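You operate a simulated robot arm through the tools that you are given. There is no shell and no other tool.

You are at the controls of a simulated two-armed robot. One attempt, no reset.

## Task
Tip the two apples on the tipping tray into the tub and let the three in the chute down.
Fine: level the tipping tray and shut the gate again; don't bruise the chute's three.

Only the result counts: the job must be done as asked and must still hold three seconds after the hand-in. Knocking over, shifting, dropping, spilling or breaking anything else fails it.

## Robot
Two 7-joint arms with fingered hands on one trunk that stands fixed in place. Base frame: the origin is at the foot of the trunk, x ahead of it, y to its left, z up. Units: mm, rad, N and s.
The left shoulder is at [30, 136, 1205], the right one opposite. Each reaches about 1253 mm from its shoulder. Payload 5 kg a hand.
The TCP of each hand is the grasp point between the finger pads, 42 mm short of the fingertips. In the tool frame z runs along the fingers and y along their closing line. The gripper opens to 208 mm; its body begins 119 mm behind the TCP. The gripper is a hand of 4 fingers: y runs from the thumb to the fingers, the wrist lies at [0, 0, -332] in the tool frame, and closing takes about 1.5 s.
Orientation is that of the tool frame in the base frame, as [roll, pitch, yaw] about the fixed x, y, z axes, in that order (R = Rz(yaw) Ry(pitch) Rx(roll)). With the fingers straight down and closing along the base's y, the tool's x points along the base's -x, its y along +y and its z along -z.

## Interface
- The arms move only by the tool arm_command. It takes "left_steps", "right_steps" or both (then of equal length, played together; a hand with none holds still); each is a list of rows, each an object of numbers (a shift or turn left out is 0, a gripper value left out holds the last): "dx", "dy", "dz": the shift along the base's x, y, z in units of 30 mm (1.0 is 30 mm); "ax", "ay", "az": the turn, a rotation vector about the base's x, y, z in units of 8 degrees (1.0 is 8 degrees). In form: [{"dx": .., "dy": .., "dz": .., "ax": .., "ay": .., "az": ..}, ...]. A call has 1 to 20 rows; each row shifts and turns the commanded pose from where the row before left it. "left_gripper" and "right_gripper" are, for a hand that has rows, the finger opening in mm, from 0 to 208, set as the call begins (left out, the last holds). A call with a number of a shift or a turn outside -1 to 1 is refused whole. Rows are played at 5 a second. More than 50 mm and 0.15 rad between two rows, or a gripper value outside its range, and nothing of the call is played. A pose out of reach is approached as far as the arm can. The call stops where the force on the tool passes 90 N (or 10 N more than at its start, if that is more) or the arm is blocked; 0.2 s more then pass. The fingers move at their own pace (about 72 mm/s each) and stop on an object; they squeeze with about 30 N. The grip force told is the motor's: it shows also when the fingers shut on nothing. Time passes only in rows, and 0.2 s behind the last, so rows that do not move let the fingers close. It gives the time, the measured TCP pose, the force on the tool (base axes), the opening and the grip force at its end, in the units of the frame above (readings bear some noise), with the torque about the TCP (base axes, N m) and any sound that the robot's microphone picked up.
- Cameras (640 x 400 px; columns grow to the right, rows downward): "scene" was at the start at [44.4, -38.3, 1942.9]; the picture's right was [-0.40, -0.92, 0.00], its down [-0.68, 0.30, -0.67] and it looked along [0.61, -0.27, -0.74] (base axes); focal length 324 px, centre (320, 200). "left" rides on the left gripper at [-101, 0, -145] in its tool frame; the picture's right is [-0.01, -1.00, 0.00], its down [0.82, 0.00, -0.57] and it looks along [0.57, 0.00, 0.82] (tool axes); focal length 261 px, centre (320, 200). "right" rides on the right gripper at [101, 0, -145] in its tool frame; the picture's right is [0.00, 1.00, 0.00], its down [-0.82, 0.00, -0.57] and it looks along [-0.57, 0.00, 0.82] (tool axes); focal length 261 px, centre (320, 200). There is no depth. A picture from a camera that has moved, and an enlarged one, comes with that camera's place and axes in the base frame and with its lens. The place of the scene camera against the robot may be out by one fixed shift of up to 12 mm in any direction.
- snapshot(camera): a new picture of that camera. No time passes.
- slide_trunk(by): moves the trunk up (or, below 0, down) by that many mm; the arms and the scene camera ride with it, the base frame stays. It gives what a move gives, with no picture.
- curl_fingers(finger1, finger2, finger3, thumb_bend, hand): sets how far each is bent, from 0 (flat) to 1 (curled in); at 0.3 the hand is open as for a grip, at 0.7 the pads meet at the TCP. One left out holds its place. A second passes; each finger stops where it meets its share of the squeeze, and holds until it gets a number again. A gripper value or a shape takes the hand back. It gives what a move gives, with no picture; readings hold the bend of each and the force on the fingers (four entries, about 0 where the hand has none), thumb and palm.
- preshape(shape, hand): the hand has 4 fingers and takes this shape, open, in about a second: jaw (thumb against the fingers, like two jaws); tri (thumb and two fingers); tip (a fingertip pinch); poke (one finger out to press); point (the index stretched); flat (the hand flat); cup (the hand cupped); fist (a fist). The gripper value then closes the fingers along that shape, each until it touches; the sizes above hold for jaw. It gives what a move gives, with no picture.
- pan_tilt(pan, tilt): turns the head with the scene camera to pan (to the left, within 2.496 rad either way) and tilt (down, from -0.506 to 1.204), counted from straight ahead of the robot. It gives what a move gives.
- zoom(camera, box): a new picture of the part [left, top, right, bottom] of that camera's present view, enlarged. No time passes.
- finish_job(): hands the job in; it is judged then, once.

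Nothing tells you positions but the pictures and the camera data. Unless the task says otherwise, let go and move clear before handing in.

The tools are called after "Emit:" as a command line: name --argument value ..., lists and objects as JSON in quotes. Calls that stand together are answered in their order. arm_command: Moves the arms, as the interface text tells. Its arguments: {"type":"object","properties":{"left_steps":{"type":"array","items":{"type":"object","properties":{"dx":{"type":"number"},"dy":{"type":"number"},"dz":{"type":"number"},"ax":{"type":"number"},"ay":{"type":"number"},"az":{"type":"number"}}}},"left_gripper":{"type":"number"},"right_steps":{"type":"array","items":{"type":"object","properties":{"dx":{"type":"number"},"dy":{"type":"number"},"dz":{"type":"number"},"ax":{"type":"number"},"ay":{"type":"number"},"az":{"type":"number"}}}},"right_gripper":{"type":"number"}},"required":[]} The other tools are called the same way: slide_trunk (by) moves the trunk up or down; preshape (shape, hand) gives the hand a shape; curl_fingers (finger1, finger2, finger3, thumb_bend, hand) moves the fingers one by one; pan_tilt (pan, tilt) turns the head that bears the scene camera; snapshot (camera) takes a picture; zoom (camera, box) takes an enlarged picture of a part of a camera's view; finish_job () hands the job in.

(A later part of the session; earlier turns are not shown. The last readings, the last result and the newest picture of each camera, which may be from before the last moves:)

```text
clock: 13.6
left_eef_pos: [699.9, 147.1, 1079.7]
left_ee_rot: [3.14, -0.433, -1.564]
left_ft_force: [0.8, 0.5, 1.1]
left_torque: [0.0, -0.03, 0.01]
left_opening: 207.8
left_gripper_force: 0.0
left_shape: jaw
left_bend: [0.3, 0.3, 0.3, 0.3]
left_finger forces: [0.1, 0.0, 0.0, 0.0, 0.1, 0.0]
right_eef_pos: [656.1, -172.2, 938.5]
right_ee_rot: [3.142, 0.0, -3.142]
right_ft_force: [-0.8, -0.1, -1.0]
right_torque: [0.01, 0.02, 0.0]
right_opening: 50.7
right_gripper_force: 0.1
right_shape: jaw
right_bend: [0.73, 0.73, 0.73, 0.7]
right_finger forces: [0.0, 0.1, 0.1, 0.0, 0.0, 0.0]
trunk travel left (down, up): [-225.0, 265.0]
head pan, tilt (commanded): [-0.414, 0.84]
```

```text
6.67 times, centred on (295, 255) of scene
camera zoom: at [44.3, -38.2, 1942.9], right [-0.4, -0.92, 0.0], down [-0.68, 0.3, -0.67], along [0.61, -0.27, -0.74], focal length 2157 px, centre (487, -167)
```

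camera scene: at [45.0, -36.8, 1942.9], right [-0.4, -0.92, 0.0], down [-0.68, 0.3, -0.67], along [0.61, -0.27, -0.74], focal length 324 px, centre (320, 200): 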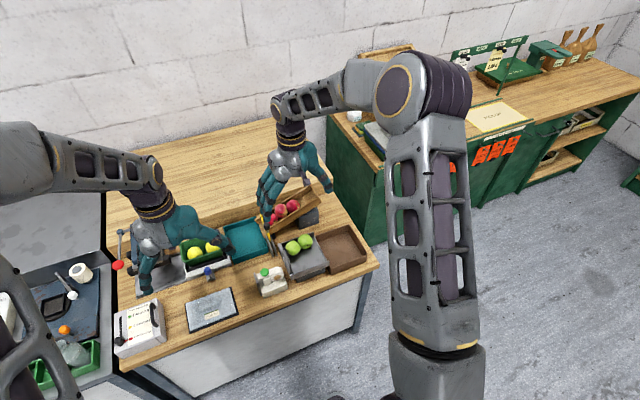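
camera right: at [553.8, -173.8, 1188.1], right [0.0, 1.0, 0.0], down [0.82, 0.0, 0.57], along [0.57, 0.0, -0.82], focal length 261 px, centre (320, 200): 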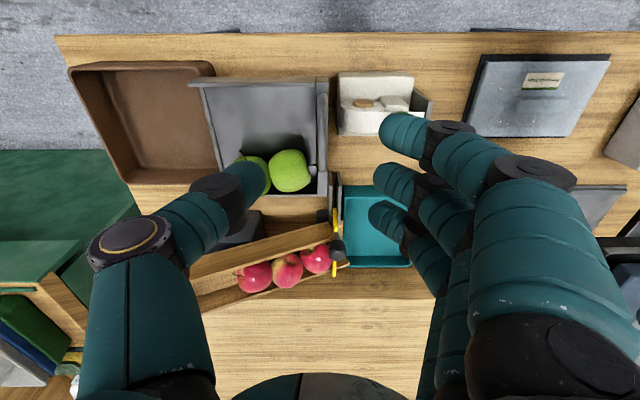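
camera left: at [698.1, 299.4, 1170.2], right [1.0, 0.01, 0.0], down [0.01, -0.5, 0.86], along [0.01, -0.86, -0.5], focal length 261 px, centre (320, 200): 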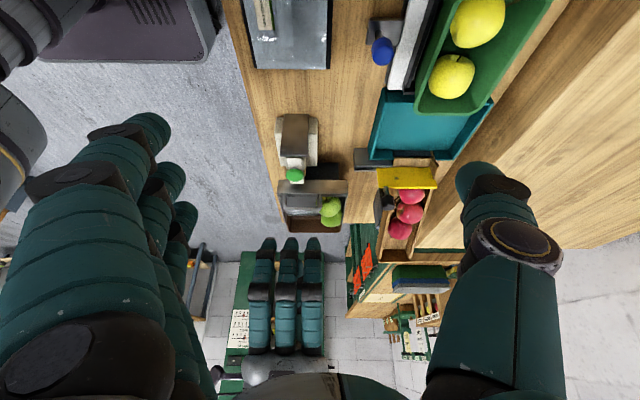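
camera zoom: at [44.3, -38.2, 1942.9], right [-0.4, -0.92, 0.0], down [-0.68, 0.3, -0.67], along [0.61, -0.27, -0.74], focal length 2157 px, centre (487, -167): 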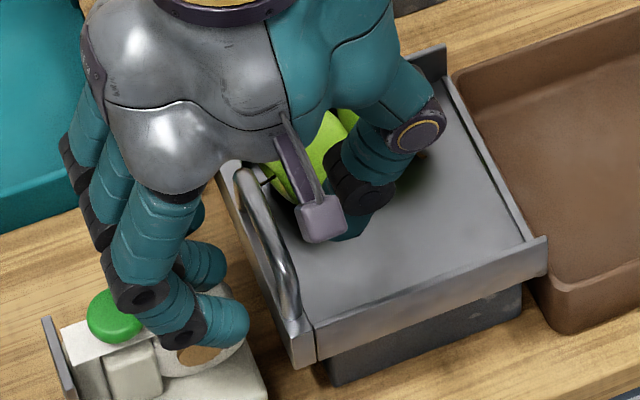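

Emit:
arm_command --right_steps '[{}, {}, {}, {}, {}, {}, {}, {}]' --right_gripper 0

Emit:
zoom --camera "left" --box '[240, 140, 330, 220]'

Emit:
zoom --camera "scene" --box '[255, 225, 335, 285]'

Emit:
snapshot --camera "right"

```text
clock: 15.4
left_eef_pos: [700.0, 146.2, 1080.0]
left_ee_rot: [3.14, -0.433, -1.565]
left_ft_force: [-0.4, 0.6, -0.7]
left_torque: [-0.02, -0.02, -0.01]
left_opening: 207.9
left_gripper_force: 0.2
left_shape: jaw
left_bend: [0.3, 0.3, 0.3, 0.3]
left_finger forces: [0.0, 0.0, 0.0, 0.0, 0.1, 0.0]
right_eef_pos: [655.9, -172.2, 939.0]
right_ee_rot: [3.141, 0.0, 3.14]
right_ft_force: [-1.2, -0.3, -2.6]
right_torque: [0.12, 0.04, 0.11]
right_opening: 4.3
right_gripper_force: 30.2
right_shape: jaw
right_bend: [0.69, 0.7, 0.71, 0.7]
right_finger forces: [8.5, 7.7, 8.6, 0.1, 26.1, 0.1]
trunk travel left (down, up): [-225.0, 265.0]
head pan, tilt (commanded): [-0.414, 0.84]
```

```text
5.00 times, centred on (285, 180) of left
camera zoom: at [699.1, 299.8, 1169.4], right [1.0, 0.01, 0.0], down [0.01, -0.51, 0.86], along [0.01, -0.86, -0.51], focal length 1303 px, centre (495, 300)
```

zoom: 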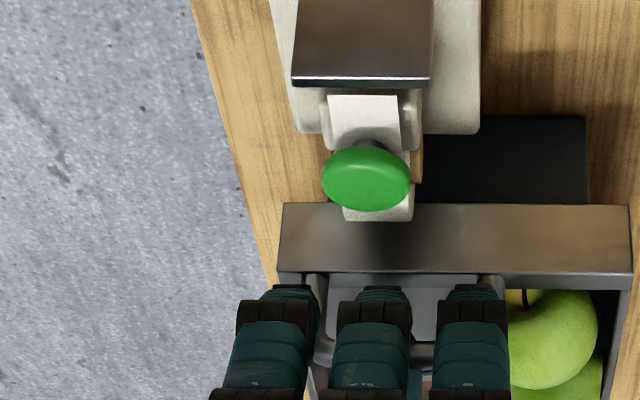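

```text
6.67 times, centred on (295, 255) of scene
camera zoom: at [44.5, -38.2, 1942.9], right [-0.4, -0.92, 0.0], down [-0.68, 0.3, -0.67], along [0.61, -0.27, -0.74], focal length 2157 px, centre (487, -167)
```

zoom: 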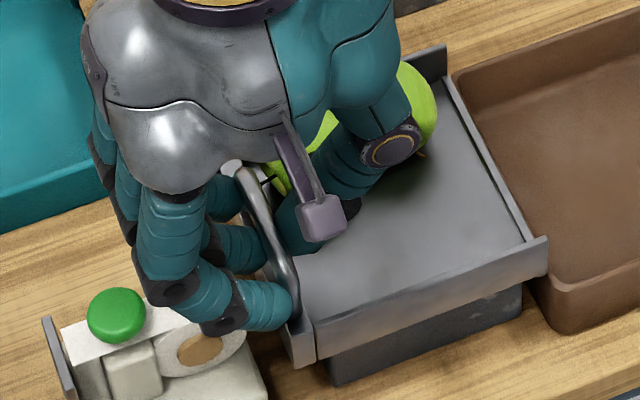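

```text
taken
camera right: at [555.6, -171.5, 1083.6], right [0.0, 1.0, 0.0], down [0.82, 0.0, 0.57], along [0.57, 0.0, -0.82], focal length 261 px, centre (320, 200)
```

right: 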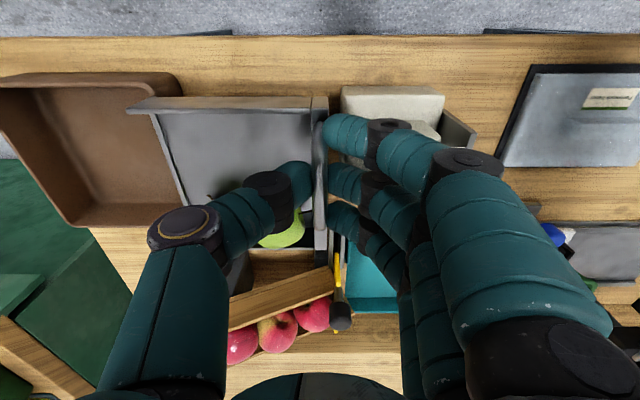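

The hand has the bar firmly, with fingers and thumb loaded. I'll raise it slowly along an arc about the tray's right edge, turning the hand with the tray, in small checked steps.

Emit:
arm_command --right_steps '[{"dy": -0.12, "dz": 0.22, "ax": 0.31}, {"dy": -0.14, "dz": 0.215, "ax": 0.31}, {"dy": -0.155, "dz": 0.21, "ax": 0.31}, {"dy": -0.165, "dz": 0.2, "ax": 0.32}]'

Emit:
zoom --camera "left" --box '[220, 120, 370, 250]'

Emit:
zoom --camera "scene" --box '[240, 200, 380, 300]'

```text
clock: 16.4
left_eef_pos: [699.0, 146.3, 1080.2]
left_ee_rot: [3.139, -0.431, -1.566]
left_ft_force: [0.7, 0.0, 0.5]
left_torque: [0.0, 0.0, -0.01]
left_opening: 208.2
left_gripper_force: 0.1
left_shape: jaw
left_bend: [0.3, 0.3, 0.3, 0.3]
left_finger forces: [0.1, 0.1, 0.1, 0.0, 0.0, 0.0]
right_eef_pos: [657.5, -190.0, 963.6]
right_ee_rot: [2.967, -0.002, -3.139]
right_ft_force: [-1.1, -6.5, -7.0]
right_torque: [0.0, 0.07, 0.07]
right_opening: 3.9
right_gripper_force: 30.1
right_shape: jaw
right_bend: [0.69, 0.7, 0.71, 0.7]
right_finger forces: [8.2, 7.6, 8.0, 0.0, 30.7, 0.1]
trunk travel left (down, up): [-225.0, 265.0]
head pan, tilt (commanded): [-0.414, 0.84]
```

```text
3.08 times, centred on (295, 185) of left
camera zoom: at [699.0, 299.3, 1169.7], right [1.0, 0.01, 0.0], down [0.01, -0.51, 0.86], along [0.01, -0.86, -0.51], focal length 802 px, centre (397, 246)
```

zoom: 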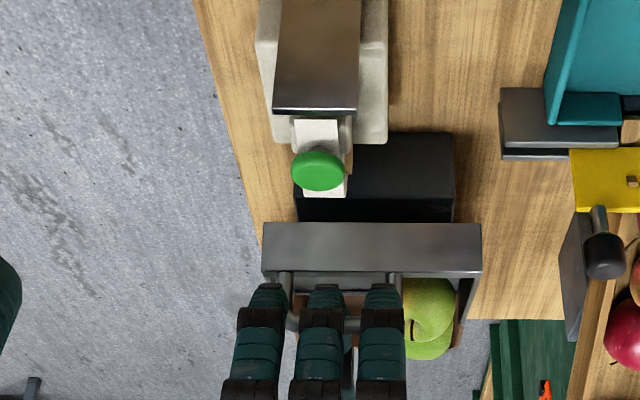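

```text
4.00 times, centred on (310, 250) of scene
camera zoom: at [44.4, -39.4, 1942.9], right [-0.4, -0.92, 0.0], down [-0.68, 0.3, -0.67], along [0.61, -0.27, -0.74], focal length 1294 px, centre (360, 0)
```

zoom: 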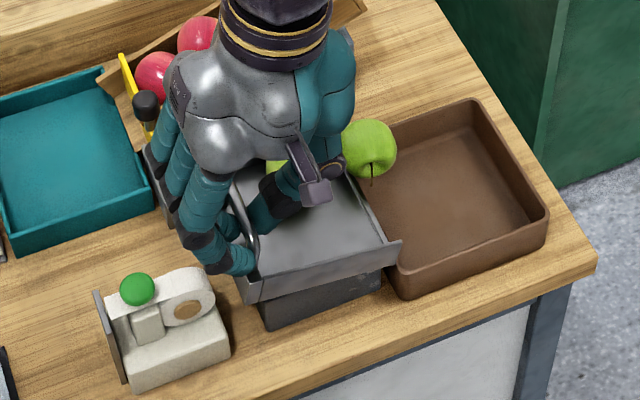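

The tray is tilting freely with only small forces, and the right-hand apple has rolled to the edge. I'll carry on along the arc.

Emit:
arm_command --right_steps '[{"dy": -0.17, "dz": 0.195, "ax": 0.31}, {"dy": -0.175, "dz": 0.19, "ax": 0.31}, {"dy": -0.185, "dz": 0.18, "ax": 0.31}, {"dy": -0.19, "dz": 0.175, "ax": 0.32}]'

Emit:
zoom --camera "left" --box '[220, 120, 370, 250]'

Emit:
zoom --camera "scene" --box '[240, 200, 380, 300]'

```text
clock: 17.4
left_eef_pos: [700.2, 145.4, 1079.9]
left_ee_rot: [3.137, -0.432, -1.564]
left_ft_force: [0.0, 0.6, 1.0]
left_torque: [0.01, 0.01, 0.0]
left_opening: 208.0
left_gripper_force: 0.1
left_shape: jaw
left_bend: [0.3, 0.3, 0.3, 0.3]
left_finger forces: [0.1, 0.1, 0.0, 0.0, 0.1, 0.0]
right_eef_pos: [655.8, -212.9, 984.5]
right_ee_rot: [2.792, 0.0, -3.14]
right_ft_force: [-2.8, -7.3, -7.8]
right_torque: [-0.04, 0.08, 0.12]
right_opening: 3.9
right_gripper_force: 29.8
right_shape: jaw
right_bend: [0.7, 0.7, 0.71, 0.7]
right_finger forces: [8.6, 7.3, 7.9, 0.0, 31.5, 0.0]
trunk travel left (down, up): [-225.0, 265.0]
head pan, tilt (commanded): [-0.414, 0.84]
```

```text
3.08 times, centred on (295, 185) of left
camera zoom: at [699.2, 299.2, 1169.5], right [1.0, 0.01, 0.0], down [0.01, -0.51, 0.86], along [0.01, -0.86, -0.51], focal length 802 px, centre (397, 246)
```

zoom: 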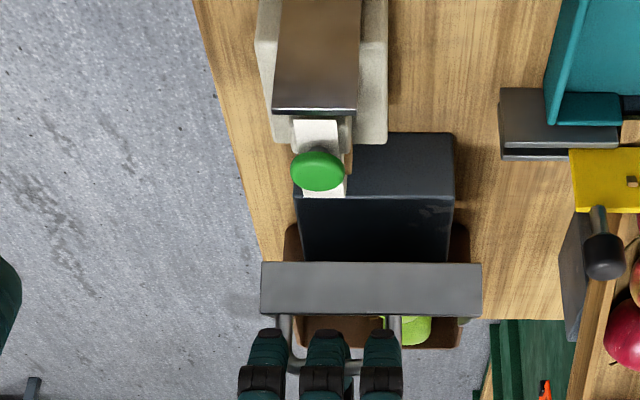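

```text
4.00 times, centred on (310, 250) of scene
camera zoom: at [44.8, -39.5, 1942.9], right [-0.4, -0.92, 0.0], down [-0.68, 0.3, -0.67], along [0.61, -0.27, -0.74], focal length 1294 px, centre (360, 0)
```

zoom: 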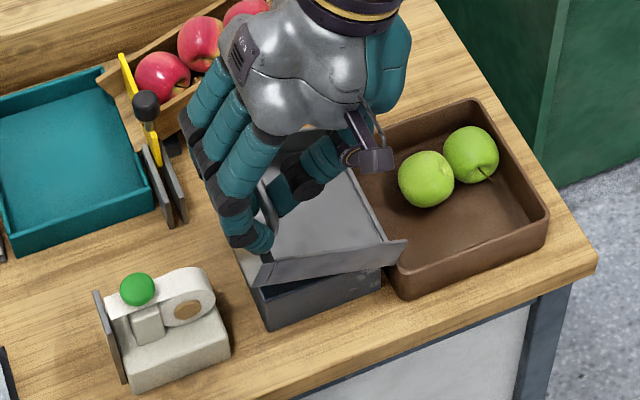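

Both green apples are in the brown tub. Now I'll retrace the arc to lower the tray back to level.

Emit:
arm_command --right_steps '[{"dy": 0.19, "dz": -0.175, "ax": -0.32}, {"dy": 0.185, "dz": -0.18, "ax": -0.31}, {"dy": 0.175, "dz": -0.19, "ax": -0.31}, {"dy": 0.17, "dz": -0.195, "ax": -0.31}, {"dy": 0.165, "dz": -0.2, "ax": -0.32}, {"dy": 0.155, "dz": -0.21, "ax": -0.31}, {"dy": 0.14, "dz": -0.215, "ax": -0.31}, {"dy": 0.12, "dz": -0.22, "ax": -0.31}]'

Emit:
zoom --camera "left" --box '[220, 120, 370, 250]'

Emit:
zoom --camera "scene" --box '[240, 200, 380, 300]'

```text
clock: 19.2
left_eef_pos: [700.7, 146.6, 1079.6]
left_ee_rot: [3.137, -0.432, -1.566]
left_ft_force: [0.7, 0.4, 0.6]
left_torque: [-0.05, 0.01, 0.0]
left_opening: 207.7
left_gripper_force: 0.0
left_shape: jaw
left_bend: [0.3, 0.3, 0.3, 0.3]
left_finger forces: [0.0, 0.0, 0.1, 0.1, 0.0, 0.1]
right_eef_pos: [656.3, -170.7, 937.5]
right_ee_rot: [-3.142, 0.0, 3.141]
right_ft_force: [-2.0, -1.4, -2.7]
right_torque: [0.09, 0.15, 0.08]
right_opening: 3.8
right_gripper_force: 29.6
right_shape: jaw
right_bend: [0.7, 0.7, 0.71, 0.7]
right_finger forces: [9.7, 7.9, 8.7, 0.0, 26.6, 0.1]
trunk travel left (down, up): [-225.0, 265.0]
head pan, tilt (commanded): [-0.414, 0.84]
```

```text
3.08 times, centred on (295, 185) of left
camera zoom: at [699.4, 300.2, 1169.2], right [1.0, 0.01, 0.0], down [0.01, -0.51, 0.86], along [0.01, -0.86, -0.51], focal length 802 px, centre (397, 246)
```

zoom: 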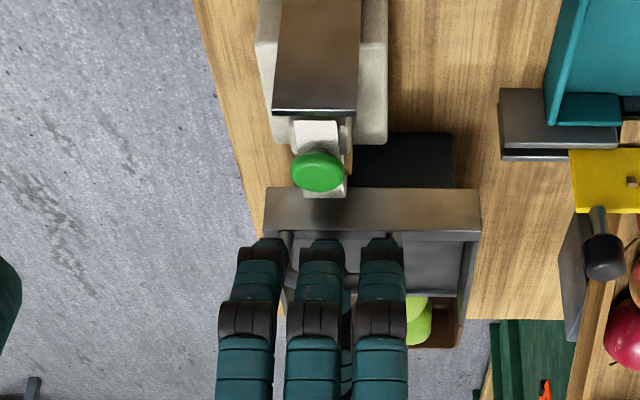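

```text
4.00 times, centred on (310, 250) of scene
camera zoom: at [44.9, -37.6, 1942.9], right [-0.4, -0.92, 0.0], down [-0.68, 0.3, -0.67], along [0.61, -0.27, -0.74], focal length 1294 px, centre (360, 0)
```

zoom: 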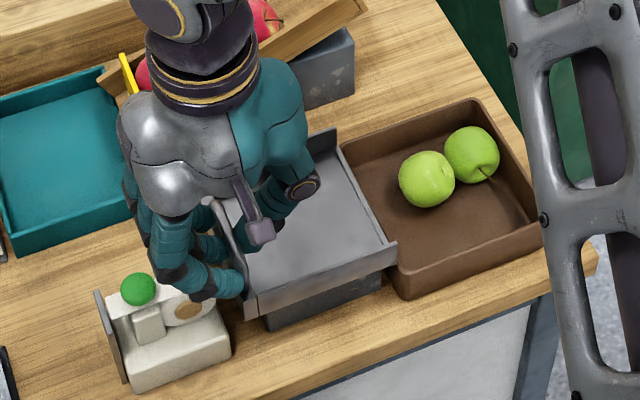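

The tray is back at its starting height with the same light force. I'll open the hand to 50 mm and lift straight up off the handle.

Emit:
arm_command --right_steps '[{}, {}, {}, {}, {"dz": 0.3}, {"dz": 0.7}, {"dz": 1.0}, {"dz": 1.0}, {"dz": 1.0}, {"dz": 1.0}]' --right_gripper 50

Emit:
zoom --camera "left" --box '[220, 120, 370, 250]'

Emit:
zoom --camera "scene" --box '[240, 200, 380, 300]'

```text
clock: 21.4
left_eef_pos: [698.2, 146.9, 1080.6]
left_ee_rot: [3.139, -0.433, -1.566]
left_ft_force: [-1.5, 0.2, 0.6]
left_torque: [0.0, -0.06, 0.02]
left_opening: 208.1
left_gripper_force: 0.1
left_shape: jaw
left_bend: [0.3, 0.3, 0.3, 0.3]
left_finger forces: [0.0, 0.1, 0.0, 0.0, 0.0, 0.1]
right_eef_pos: [655.2, -172.6, 1088.9]
right_ee_rot: [3.14, 0.0, -3.139]
right_ft_force: [0.1, 0.3, -1.4]
right_torque: [-0.05, -0.07, 0.02]
right_opening: 49.4
right_gripper_force: 0.0
right_shape: jaw
right_bend: [0.73, 0.73, 0.73, 0.7]
right_finger forces: [0.1, 0.1, 0.1, 0.1, 0.0, 0.0]
trunk travel left (down, up): [-225.0, 265.0]
head pan, tilt (commanded): [-0.414, 0.84]
```

```text
3.08 times, centred on (295, 185) of left
camera zoom: at [698.4, 300.2, 1169.9], right [1.0, 0.01, 0.0], down [0.01, -0.51, 0.86], along [0.01, -0.86, -0.51], focal length 802 px, centre (397, 246)
```

zoom: 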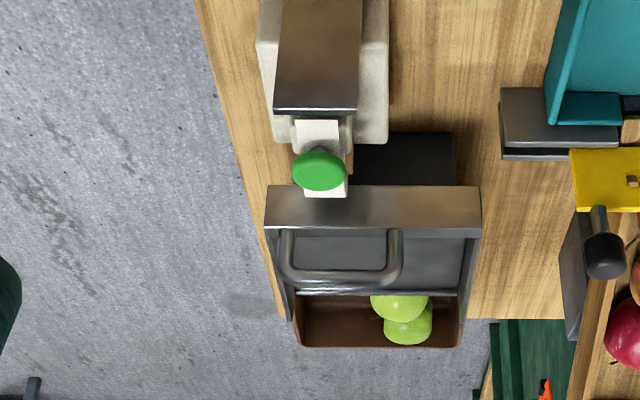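

```text
4.00 times, centred on (310, 250) of scene
camera zoom: at [43.4, -37.8, 1943.0], right [-0.4, -0.92, 0.0], down [-0.68, 0.3, -0.67], along [0.61, -0.27, -0.74], focal length 1294 px, centre (360, 0)
```

zoom: 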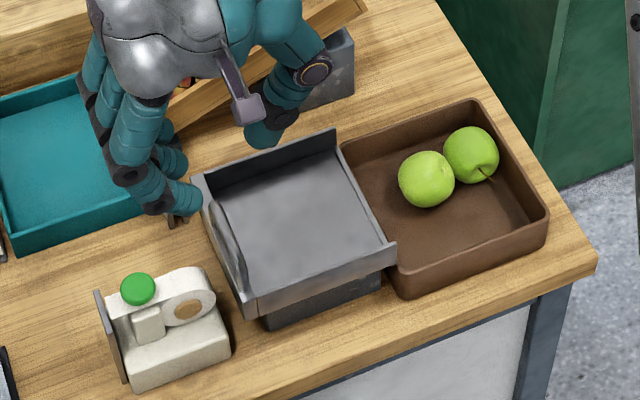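

Tray is level with both apples resting in the tub. Next I'll study the gate and chute exit up close: the right hand goes aside and the left camera comes nearer, square on to the exit.

Emit:
arm_command --left_steps '[{"dx": 0.9, "dy": 0.0}, {"dx": 0.9}, {"dx": 0.9}, {"dx": 0.9}, {"dx": 0.9, "dy": -0.5}, {"dx": 0.9, "dy": -0.7, "dz": -0.4}, {"dx": 0.7, "dy": -0.7, "dz": -0.5}, {"dx": 0.0, "dy": -0.7, "dz": -0.5}, {"dx": 0.0, "dy": -0.7, "dz": -0.5}]' --right_steps '[{"dy": -0.9}, {"dy": -0.9}, {"dy": -0.9}, {"dy": -0.9}, {"dy": -0.9}, {"dy": -0.9}, {"dy": -0.9}, {"dy": -0.9}, {"dy": -0.9}]'

Emit:
snapshot --camera "left"

Emit:
zoom --camera "left" --box '[220, 70, 420, 220]'

Emit:
snapshot --camera "scene"

```text
clock: 23.4
left_eef_pos: [883.4, 47.6, 1023.5]
left_ee_rot: [3.139, -0.432, -1.562]
left_ft_force: [1.0, -1.2, 0.1]
left_torque: [0.1, 0.04, -0.06]
left_opening: 208.2
left_gripper_force: 0.1
left_shape: jaw
left_bend: [0.3, 0.3, 0.3, 0.3]
left_finger forces: [0.0, 0.0, 0.0, 0.1, 0.0, 0.1]
right_eef_pos: [658.0, -415.7, 1086.5]
right_ee_rot: [3.14, -0.001, -3.14]
right_ft_force: [0.1, -0.5, -0.4]
right_torque: [0.06, 0.08, -0.01]
right_opening: 49.6
right_gripper_force: 0.1
right_shape: jaw
right_bend: [0.73, 0.73, 0.73, 0.7]
right_finger forces: [0.1, 0.1, 0.0, 0.1, 0.1, 0.0]
trunk travel left (down, up): [-225.0, 265.0]
head pan, tilt (commanded): [-0.414, 0.84]
```

```text
taken
camera left: at [883.7, 200.9, 1113.3], right [1.0, 0.01, 0.0], down [0.01, -0.51, 0.86], along [0.01, -0.86, -0.51], focal length 261 px, centre (320, 200)
```

left: 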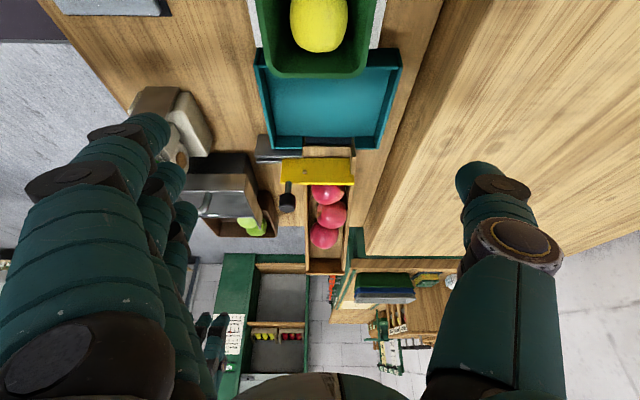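

```text
2.67 times, centred on (320, 145) of left
camera zoom: at [883.7, 200.9, 1113.3], right [1.0, 0.01, 0.0], down [0.01, -0.51, 0.86], along [0.01, -0.86, -0.51], focal length 695 px, centre (320, 347)
```

zoom: 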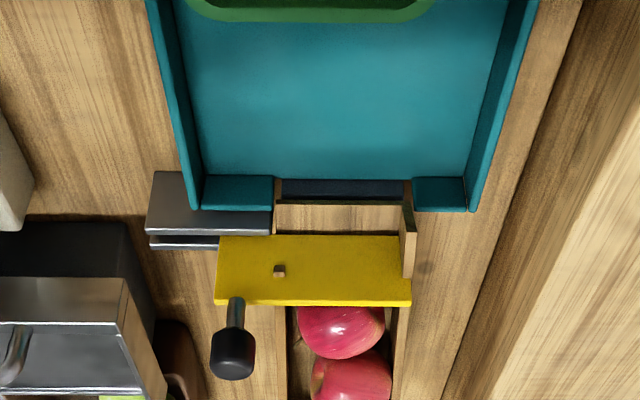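

```text
taken
camera scene: at [45.6, -40.1, 1942.8], right [-0.4, -0.92, 0.0], down [-0.68, 0.3, -0.67], along [0.61, -0.27, -0.75], focal length 324 px, centre (320, 200)
```

scene: 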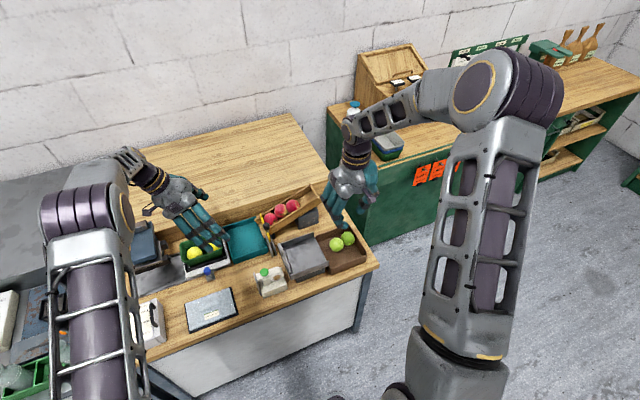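

Emit:
zoom --camera "left" --box '[265, 115, 365, 190]'

Emit:
zoom --camera "scene" --box '[240, 180, 330, 250]'

```text
5.33 times, centred on (315, 152) of left
camera zoom: at [883.7, 200.9, 1113.3], right [1.0, 0.01, 0.0], down [0.01, -0.51, 0.86], along [0.01, -0.86, -0.51], focal length 1390 px, centre (347, 453)
```

zoom: 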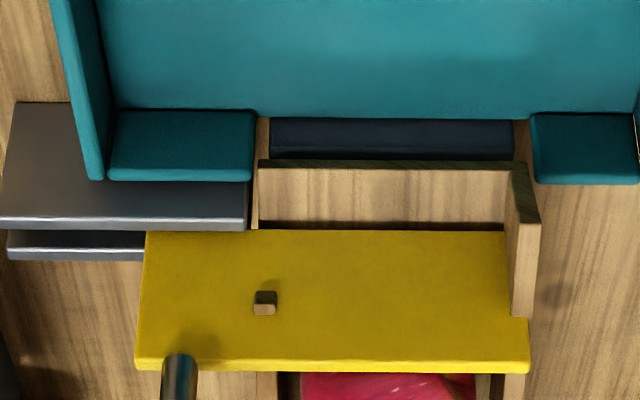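

```text
5.71 times, centred on (285, 215) of scene
camera zoom: at [45.6, -40.1, 1942.8], right [-0.4, -0.92, 0.0], down [-0.68, 0.3, -0.67], along [0.61, -0.27, -0.75], focal length 1849 px, centre (520, 114)
```

zoom: 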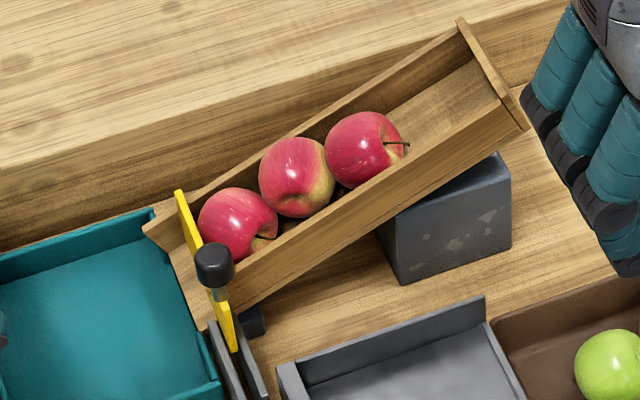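

Measured so far: the chute slopes about 21°, its lip ends near y=-121, z=818 in a notch of the teal tub, and the tub floor is ~35 mm lower, so the apples need a hand to slow them. I'll try hand shapes in the air to choose one for braking apples and one for pulling the knob.

Emit:
preshape --shape "flat" --hand "left"

Emit:
preshape --shape "poke" --hand "right"

Emit:
snapshot --camera "left"

Emit:
snapshot --camera "right"

Emit:
zoom --camera "scene" --box '[110, 110, 400, 290]'

```text
clock: 24.3
left_eef_pos: [884.2, 48.2, 1024.0]
left_ee_rot: [3.137, -0.432, -1.564]
left_ft_force: [-0.2, -0.2, 0.3]
left_torque: [0.0, 0.01, -0.04]
left_opening: 201.7
left_gripper_force: 0.1
left_shape: flat
left_bend: [0.7, 0.7, 0.7, 0.68]
left_finger forces: [0.0, 0.0, 0.1, 0.0, 0.0, 0.0]
right_eef_pos: [656.8, -414.8, 1087.1]
right_ee_rot: [3.141, -0.001, 3.141]
right_ft_force: [0.5, 0.3, -0.5]
right_torque: [0.04, -0.01, -0.01]
right_opening: 49.7
right_gripper_force: 0.2
right_shape: jaw
right_bend: [0.73, 0.73, 0.73, 0.7]
right_finger forces: [0.0, 0.0, 0.1, 0.0, 0.0, 0.0]
trunk travel left (down, up): [-225.0, 265.0]
head pan, tilt (commanded): [-0.414, 0.84]
```

```text
clock: 25.2
left_eef_pos: [884.1, 48.6, 1022.8]
left_ee_rot: [3.139, -0.433, -1.566]
left_ft_force: [0.6, 0.0, 1.2]
left_torque: [0.0, 0.01, 0.02]
left_opening: 201.5
left_gripper_force: 0.1
left_shape: flat
left_bend: [0.7, 0.7, 0.7, 0.68]
left_finger forces: [0.0, 0.1, 0.0, 0.1, 0.1, 0.1]
right_eef_pos: [656.7, -414.9, 1087.3]
right_ee_rot: [3.141, 0.001, 3.141]
right_ft_force: [1.0, -1.0, 1.1]
right_torque: [0.02, -0.02, 0.0]
right_opening: 0.0
right_gripper_force: 0.0
right_shape: poke
right_bend: [1.0, 1.0, 1.0, 0.45]
right_finger forces: [0.1, 0.1, 0.0, 0.0, 0.0, 0.0]
trunk travel left (down, up): [-225.0, 265.0]
head pan, tilt (commanded): [-0.414, 0.84]
```

```text
taken
camera left: at [883.0, 201.9, 1113.5], right [1.0, 0.01, 0.0], down [0.01, -0.51, 0.86], along [0.01, -0.86, -0.51], focal length 261 px, centre (320, 200)
```

left: 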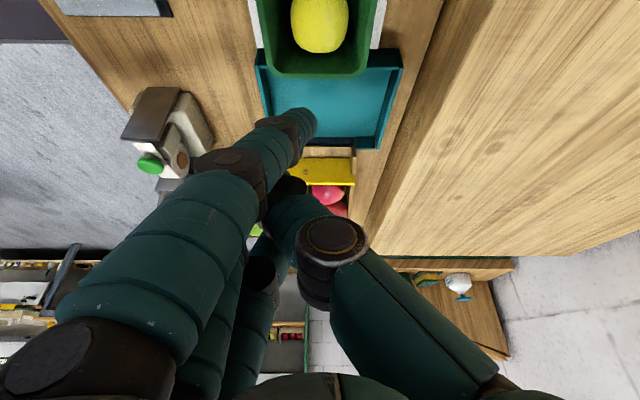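

```text
taken
camera right: at [556.1, -414.2, 1232.6], right [0.0, 1.0, 0.0], down [0.82, 0.0, 0.57], along [0.57, 0.0, -0.82], focal length 261 px, centre (320, 200)
```

right: 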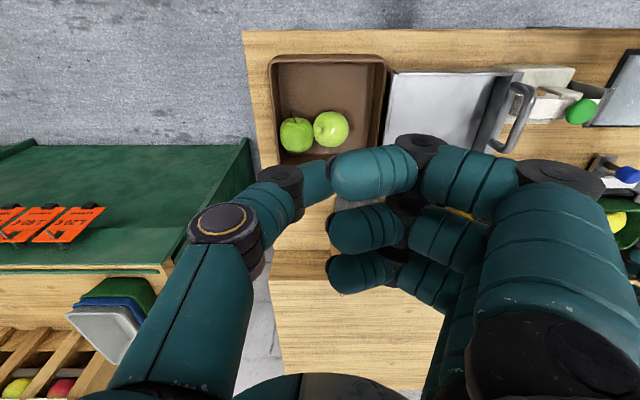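

```text
2.21 times, centred on (255, 200) of scene
camera zoom: at [44.6, -38.3, 1942.9], right [-0.4, -0.92, 0.0], down [-0.68, 0.3, -0.67], along [0.61, -0.27, -0.74], focal length 714 px, centre (463, 200)
```

zoom: 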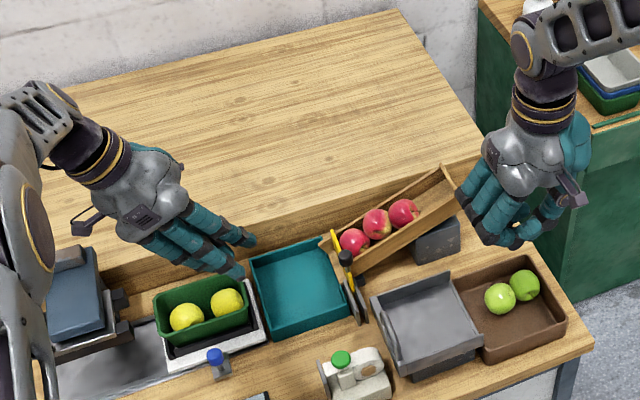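

"Flat" keeps the thumb alongside the fingers and "poke" puts out the thumb. I'll look at a few more shapes in the air before choosing.

Emit:
preshape --shape "point" --hand "right"

Emit:
preshape --shape "tip" --hand "left"

Emit:
snapshot --camera "left"

Emit:
snapshot --camera "right"

Emit:
zoom --camera "scene" --box '[110, 110, 400, 290]'

```text
clock: 26.1
left_eef_pos: [882.9, 48.3, 1024.2]
left_ee_rot: [3.139, -0.433, -1.566]
left_ft_force: [-1.2, -0.2, -0.8]
left_torque: [0.01, 0.03, -0.04]
left_opening: 201.5
left_gripper_force: 0.0
left_shape: flat
left_bend: [0.7, 0.7, 0.7, 0.67]
left_finger forces: [0.0, 0.0, 0.1, 0.0, 0.0, 0.1]
right_eef_pos: [656.3, -414.4, 1087.8]
right_ee_rot: [-3.141, 0.0, -3.14]
right_ft_force: [0.3, 0.0, -0.1]
right_torque: [-0.05, -0.01, 0.02]
right_opening: 201.8
right_gripper_force: 0.2
right_shape: point
right_bend: [0.7, 1.0, 1.0, 0.93]
right_finger forces: [0.0, 0.1, 0.0, 0.1, 0.1, 0.0]
trunk travel left (down, up): [-225.0, 265.0]
head pan, tilt (commanded): [-0.414, 0.84]
```

```text
clock: 27.0
left_eef_pos: [884.1, 48.6, 1024.6]
left_ee_rot: [3.14, -0.434, -1.566]
left_ft_force: [0.7, -0.8, -1.2]
left_torque: [-0.04, 0.01, 0.04]
left_opening: 207.8
left_gripper_force: 0.0
left_shape: tip
left_bend: [0.06, 0.3, 0.06, 0.3]
left_finger forces: [0.0, 0.0, 0.0, 0.1, 0.0, 0.0]
right_eef_pos: [657.3, -414.1, 1087.9]
right_ee_rot: [-3.141, -0.002, -3.141]
right_ft_force: [0.0, 0.4, 0.5]
right_torque: [-0.03, -0.02, 0.03]
right_opening: 201.9
right_gripper_force: 0.2
right_shape: point
right_bend: [0.7, 1.0, 1.0, 0.53]
right_finger forces: [0.0, 0.1, 0.0, 0.1, 0.0, 0.1]
trunk travel left (down, up): [-225.0, 265.0]
head pan, tilt (commanded): [-0.414, 0.84]
```

```text
taken
camera left: at [883.0, 201.9, 1113.5], right [1.0, 0.01, 0.0], down [0.01, -0.51, 0.86], along [0.01, -0.86, -0.51], focal length 261 px, centre (320, 200)
```

left: 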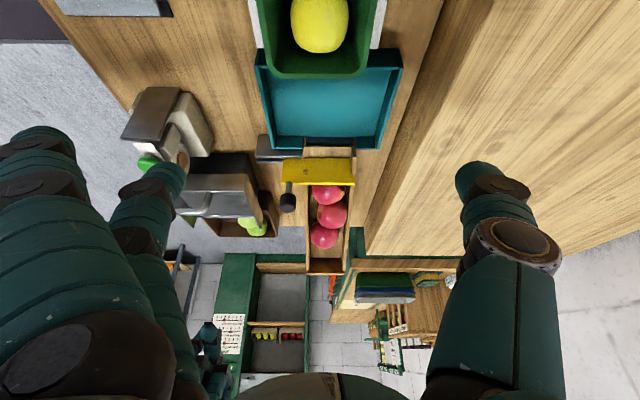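

```text
taken
camera right: at [556.0, -414.2, 1232.6], right [0.0, 1.0, 0.0], down [0.82, 0.0, 0.57], along [0.57, 0.0, -0.82], focal length 261 px, centre (320, 200)
```

right: 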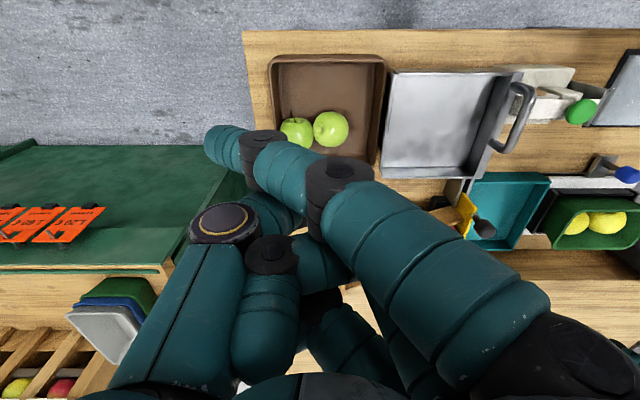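

```text
2.21 times, centred on (255, 200) of scene
camera zoom: at [44.5, -38.3, 1942.9], right [-0.4, -0.92, 0.0], down [-0.68, 0.3, -0.67], along [0.61, -0.27, -0.74], focal length 714 px, centre (463, 200)
```

zoom: 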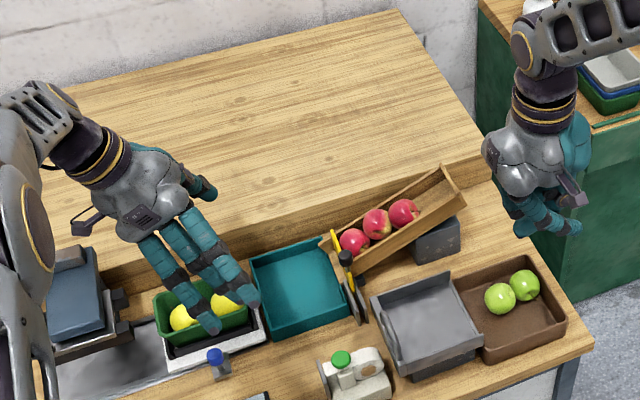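

"Flat" gives three straight parallel fingers, which should work as a braking paddle with the palm side facing the chute. I'll turn the left hand to the default yaw in that shape, high above the tub, and put the right camera in front to measure it.

Emit:
preshape --shape "flat" --hand "left"

Emit:
arm_command --left_steps '[{"dz": 0.6, "ax": 0.8}, {"dz": 0.6, "ax": 0.8}, {"dz": 0.6, "ax": 0.8}, {"dz": 0.2, "ax": 0.7}, {"az": -0.94}, {"az": -0.94}, {"az": -0.94}, {"az": -0.94}, {"az": -0.94}, {"az": -0.94}, {"az": -0.94}, {"az": -0.94}, {"az": -0.94}, {"az": -0.94}, {"az": -0.94}, {"az": -0.91}]' --right_steps '[{"dx": -0.3, "dy": 0.6, "ay": -0.2}, {"dx": -0.3, "dy": 0.6, "ay": -0.2}, {"dx": -0.3, "dy": 0.6, "ay": -0.2}, {"dx": -0.3, "dy": 0.6, "ay": -0.2}, {"dx": -0.3, "dy": 0.6, "ay": -0.2}, {"dx": -0.3, "dy": 0.6, "ay": -0.2}, {"dx": -0.3, "dy": 0.6, "ay": -0.2}, {"dx": -0.3, "dy": 0.6, "ay": -0.2}, {"dx": -0.3, "dy": 0.6, "ay": -0.2}, {"dx": -0.3, "dy": 0.6, "ay": -0.2}, {"ay": -0.2}, {"ay": -0.2}, {"ay": -0.2}, {"ay": -0.2}, {"ay": -0.2}, {"ay": -0.2}]'

Emit:
snapshot --camera "right"

Emit:
snapshot --camera "left"

Emit:
zoom --camera "scene" --box '[110, 110, 400, 290]'

```text
clock: 27.9
left_eef_pos: [884.4, 50.1, 1024.6]
left_ee_rot: [3.139, -0.431, -1.565]
left_ft_force: [1.0, 0.0, 0.1]
left_torque: [0.01, 0.0, 0.0]
left_opening: 0.1
left_gripper_force: 0.1
left_shape: flat
left_bend: [0.7, 0.7, 0.7, 0.68]
left_finger forces: [0.0, 0.1, 0.0, 0.1, 0.1, 0.0]
right_eef_pos: [657.3, -415.2, 1087.1]
right_ee_rot: [3.141, 0.001, 3.141]
right_ft_force: [0.2, 0.1, 0.2]
right_torque: [0.0, -0.04, -0.02]
right_opening: 201.7
right_gripper_force: 0.0
right_shape: point
right_bend: [0.7, 1.0, 1.0, 0.53]
right_finger forces: [0.0, 0.0, 0.0, 0.0, 0.0, 0.0]
trunk travel left (down, up): [-225.0, 265.0]
head pan, tilt (commanded): [-0.414, 0.84]
```

```text
clock: 31.3
left_eef_pos: [884.3, 45.6, 1084.4]
left_ee_rot: [-3.141, -0.001, -3.139]
left_ft_force: [0.6, -2.1, -0.6]
left_torque: [0.35, 0.04, -0.01]
left_opening: 0.0
left_gripper_force: 0.0
left_shape: flat
left_bend: [0.7, 0.7, 0.7, 0.66]
left_finger forces: [0.1, 0.0, 0.0, 0.1, 0.0, 0.1]
right_eef_pos: [567.4, -237.9, 1089.2]
right_ee_rot: [3.139, 0.446, 3.14]
right_ft_force: [0.1, -1.2, -0.2]
right_torque: [0.14, 0.0, 0.04]
right_opening: 201.8
right_gripper_force: 0.0
right_shape: point
right_bend: [0.7, 1.0, 1.0, 0.53]
right_finger forces: [0.0, 0.0, 0.1, 0.1, 0.0, 0.0]
trunk travel left (down, up): [-225.0, 265.0]
head pan, tilt (commanded): [-0.414, 0.84]
```

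```text
taken
camera right: at [413.5, -236.3, 1175.4], right [0.0, 1.0, 0.0], down [0.49, -0.01, 0.87], along [0.87, 0.0, -0.49], focal length 261 px, centre (320, 200)
```

right: 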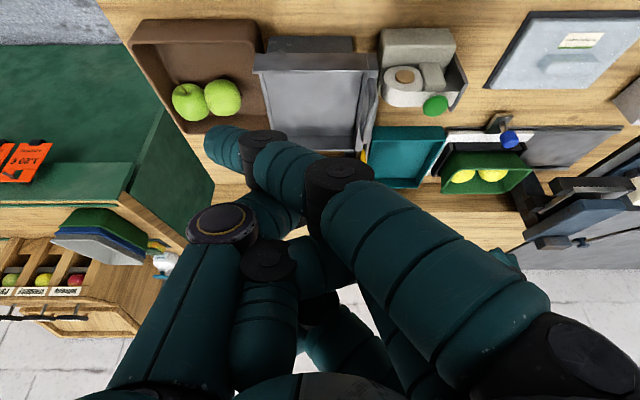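

```text
taken
camera left: at [985.1, 47.0, 1229.0], right [0.01, -1.0, 0.0], down [-0.82, -0.01, 0.57], along [-0.57, 0.0, -0.82], focal length 261 px, centre (320, 200)
```

left: 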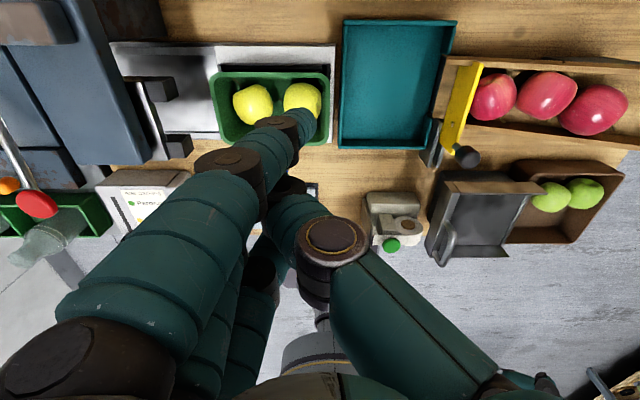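

```text
2.21 times, centred on (255, 200) of scene
camera zoom: at [45.1, -41.4, 1942.8], right [-0.4, -0.92, 0.0], down [-0.68, 0.3, -0.67], along [0.61, -0.27, -0.75], focal length 714 px, centre (463, 200)
```

zoom: 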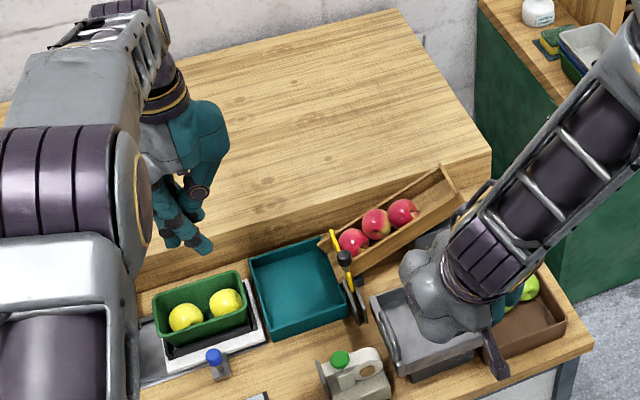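

Emit:
preshape --shape "jaw" --hand "right"

Emit:
arm_command --right_steps '[{"dy": 0.9, "dz": 0.3}, {"dy": 0.9, "dz": 0.3}, {"dy": 0.9, "dz": 0.3}, {"dy": 0.9, "dz": 0.3}]' --left_steps '[{"dy": -0.7}, {"dy": -0.7}, {"dy": -0.7}, {"dy": -0.7}]'

Emit:
snapshot --camera "right"

Emit:
snapshot --camera "left"

```text
clock: 32.2
left_eef_pos: [883.8, 48.0, 1084.0]
left_ee_rot: [-3.141, -0.001, -3.136]
left_ft_force: [1.1, 0.0, -0.9]
left_torque: [0.01, 0.02, 0.01]
left_opening: 0.0
left_gripper_force: 0.0
left_shape: flat
left_bend: [0.7, 0.7, 0.7, 0.66]
left_finger forces: [0.1, 0.1, 0.0, 0.0, 0.0, 0.1]
right_eef_pos: [566.2, -234.5, 1088.7]
right_ee_rot: [-3.141, 0.447, 3.14]
right_ft_force: [0.5, -1.3, -0.5]
right_torque: [0.03, -0.01, 0.01]
right_opening: 207.9
right_gripper_force: 0.0
right_shape: jaw
right_bend: [0.3, 0.3, 0.3, 0.3]
right_finger forces: [0.0, 0.0, 0.1, 0.1, 0.0, 0.1]
trunk travel left (down, up): [-225.0, 265.0]
head pan, tilt (commanded): [-0.414, 0.84]
```

```text
clock: 33.2
left_eef_pos: [882.6, -36.1, 1084.3]
left_ee_rot: [-3.141, 0.0, -3.137]
left_ft_force: [0.7, 0.9, -0.2]
left_torque: [-0.16, 0.01, 0.03]
left_opening: 0.1
left_gripper_force: 0.0
left_shape: flat
left_bend: [0.7, 0.7, 0.7, 0.66]
left_finger forces: [0.0, 0.1, 0.1, 0.0, 0.1, 0.1]
right_eef_pos: [565.8, -125.8, 1126.6]
right_ee_rot: [-3.141, 0.445, -3.14]
right_ft_force: [-0.4, 0.4, -0.4]
right_torque: [0.02, -0.02, -0.02]
right_opening: 207.7
right_gripper_force: 0.2
right_shape: jaw
right_bend: [0.3, 0.3, 0.3, 0.3]
right_finger forces: [0.0, 0.0, 0.0, 0.0, 0.1, 0.0]
trunk travel left (down, up): [-225.0, 265.0]
head pan, tilt (commanded): [-0.414, 0.84]
```

```text
taken
camera right: at [412.4, -126.1, 1213.5], right [0.0, 1.0, 0.0], down [0.49, 0.0, 0.87], along [0.87, 0.0, -0.49], focal length 261 px, centre (320, 200)
```

right: 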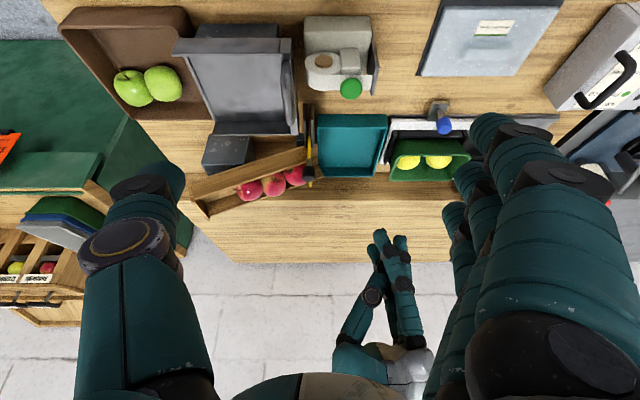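

```text
taken
camera left: at [984.5, -34.2, 1229.0], right [0.01, -1.0, 0.0], down [-0.82, -0.01, 0.57], along [-0.57, -0.01, -0.82], focal length 261 px, centre (320, 200)
```

left: 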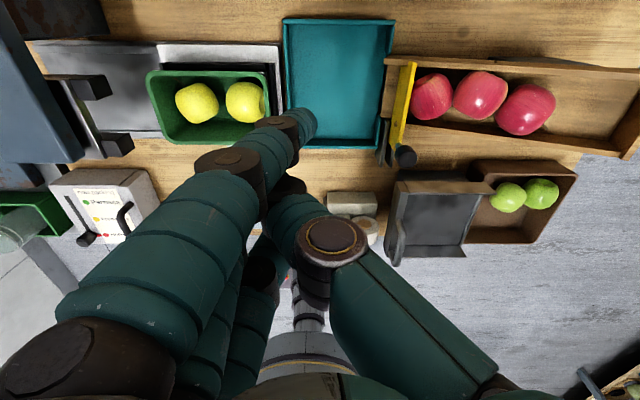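

Emit:
zoom --camera "right" --box '[320, 215, 450, 400]'

Emit:
zoom --camera "left" --box '[270, 0, 470, 170]'

Emit:
zoom --camera "right" --box '[280, 90, 480, 210]'

```text
2.16 times, centred on (385, 308) of right
camera zoom: at [412.4, -126.1, 1213.5], right [0.0, 1.0, 0.0], down [0.49, 0.0, 0.87], along [0.87, 0.0, -0.49], focal length 564 px, centre (180, -32)
```

zoom: 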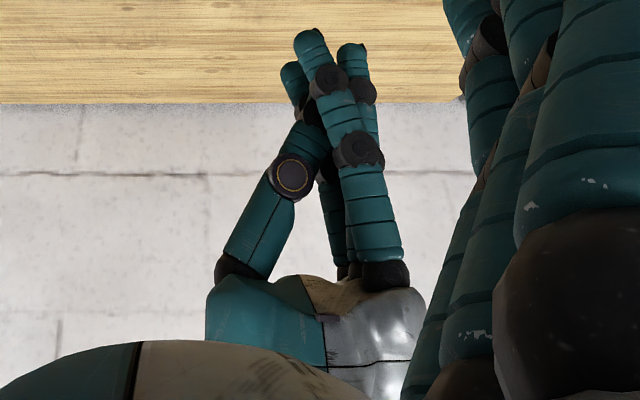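

```text
2.35 times, centred on (370, 85) of left
camera zoom: at [984.5, -34.2, 1229.0], right [0.01, -1.0, 0.0], down [-0.82, -0.01, 0.57], along [-0.57, -0.01, -0.82], focal length 613 px, centre (202, 471)
```

zoom: 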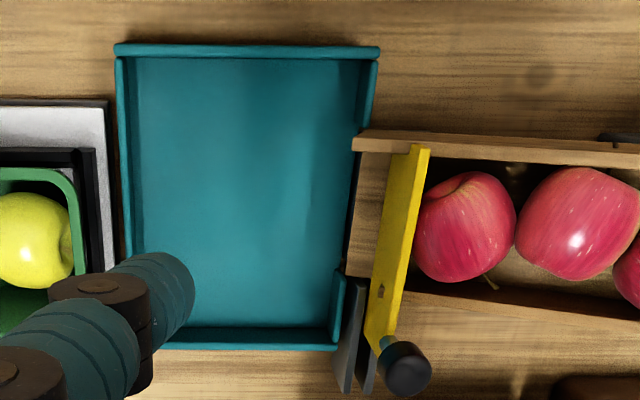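

```text
3.20 times, centred on (380, 150) of right
camera zoom: at [412.4, -126.1, 1213.5], right [0.0, 1.0, 0.0], down [0.49, 0.0, 0.87], along [0.87, 0.0, -0.49], focal length 834 px, centre (128, 360)
```

zoom: 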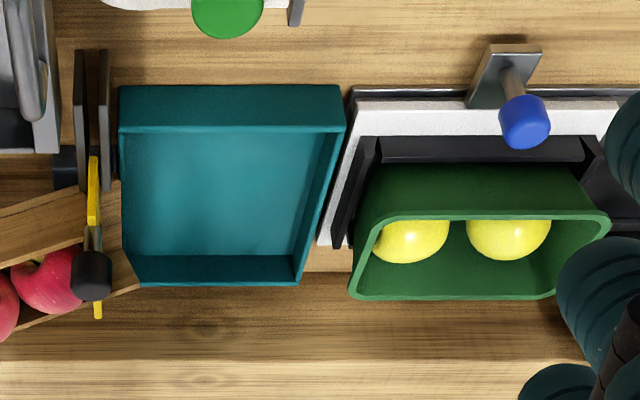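

The flat left hand gives a gently inclined cradle (outer fingers ~74 mm apart, thumb above the middle), and the knob is at about [836, -150, 912]. First I'll take the knob with the right hand tilted back and test the gate by a small pull, which is far too little to free an apple.

Emit:
arm_command --right_steps '[{"dx": 0.8, "dy": -0.1, "dz": -0.4, "ay": -0.23}, {"dx": 0.8, "dy": -0.1, "dz": -0.4, "ay": -0.23}, {"dx": 0.8, "dy": -0.1, "dz": -0.5, "ay": -0.23}, {"dx": 0.8, "dy": -0.1, "dz": -0.5, "ay": -0.23}, {"dx": 0.8, "dy": -0.1, "dz": -0.5, "ay": -0.23}, {"dx": 0.8, "dy": -0.1, "dz": -0.6, "ay": -0.23}, {"dx": 0.8, "dy": -0.1, "dz": -0.6, "ay": -0.23}, {"dx": 0.8, "dy": -0.1, "dz": -0.6, "ay": -0.23}]' --right_gripper 70 --left_steps '[{"dy": 0.8}, {"dy": 0.8}, {"dy": 0.8}, {"dy": 0.8}, {}, {}, {}, {}]'

Emit:
snapshot --camera "right"

Emit:
snapshot --camera "left"

Emit:
zoom --camera "scene" --box '[200, 150, 390, 290]'

```text
clock: 35.0
left_eef_pos: [885.4, 60.8, 1083.4]
left_ee_rot: [-3.141, -0.002, -3.135]
left_ft_force: [0.4, -0.2, -0.1]
left_torque: [-0.01, 0.07, 0.02]
left_opening: 0.0
left_gripper_force: 0.0
left_shape: flat
left_bend: [0.7, 0.7, 0.7, 0.66]
left_finger forces: [0.0, 0.0, 0.1, 0.0, 0.0, 0.0]
right_eef_pos: [758.0, -150.7, 1002.1]
right_ee_rot: [-3.14, 0.704, -3.141]
right_ft_force: [0.8, 0.6, -0.4]
right_torque: [-0.01, 0.08, 0.01]
right_opening: 70.6
right_gripper_force: 0.1
right_shape: jaw
right_bend: [0.73, 0.73, 0.73, 0.7]
right_finger forces: [0.1, 0.0, 0.0, 0.0, 0.0, 0.0]
trunk travel left (down, up): [-225.0, 265.0]
head pan, tilt (commanded): [-0.414, 0.84]
```

```text
taken
camera right: at [588.1, -150.5, 1046.5], right [0.0, 1.0, 0.0], down [0.26, 0.0, 0.97], along [0.97, 0.0, -0.26], focal length 261 px, centre (320, 200)
```

right: 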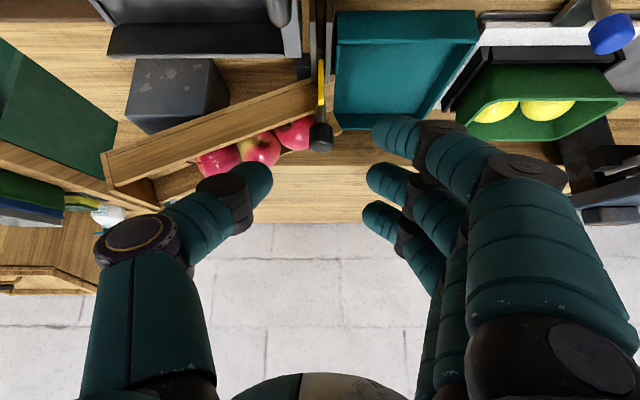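

```text
taken
camera left: at [986.1, 61.4, 1227.8], right [0.01, -1.0, 0.0], down [-0.82, -0.01, 0.57], along [-0.57, -0.01, -0.82], focal length 261 px, centre (320, 200)
```

left: 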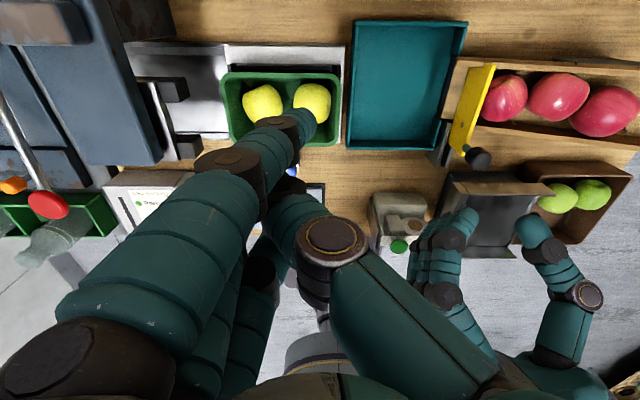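

```text
2.86 times, centred on (295, 220) of scene
camera zoom: at [46.2, -38.7, 1942.8], right [-0.4, -0.92, 0.0], down [-0.68, 0.3, -0.67], along [0.61, -0.27, -0.75], focal length 924 px, centre (391, 143)
```

zoom: 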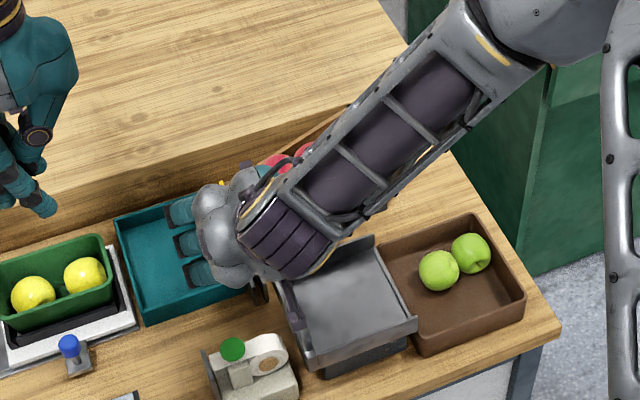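

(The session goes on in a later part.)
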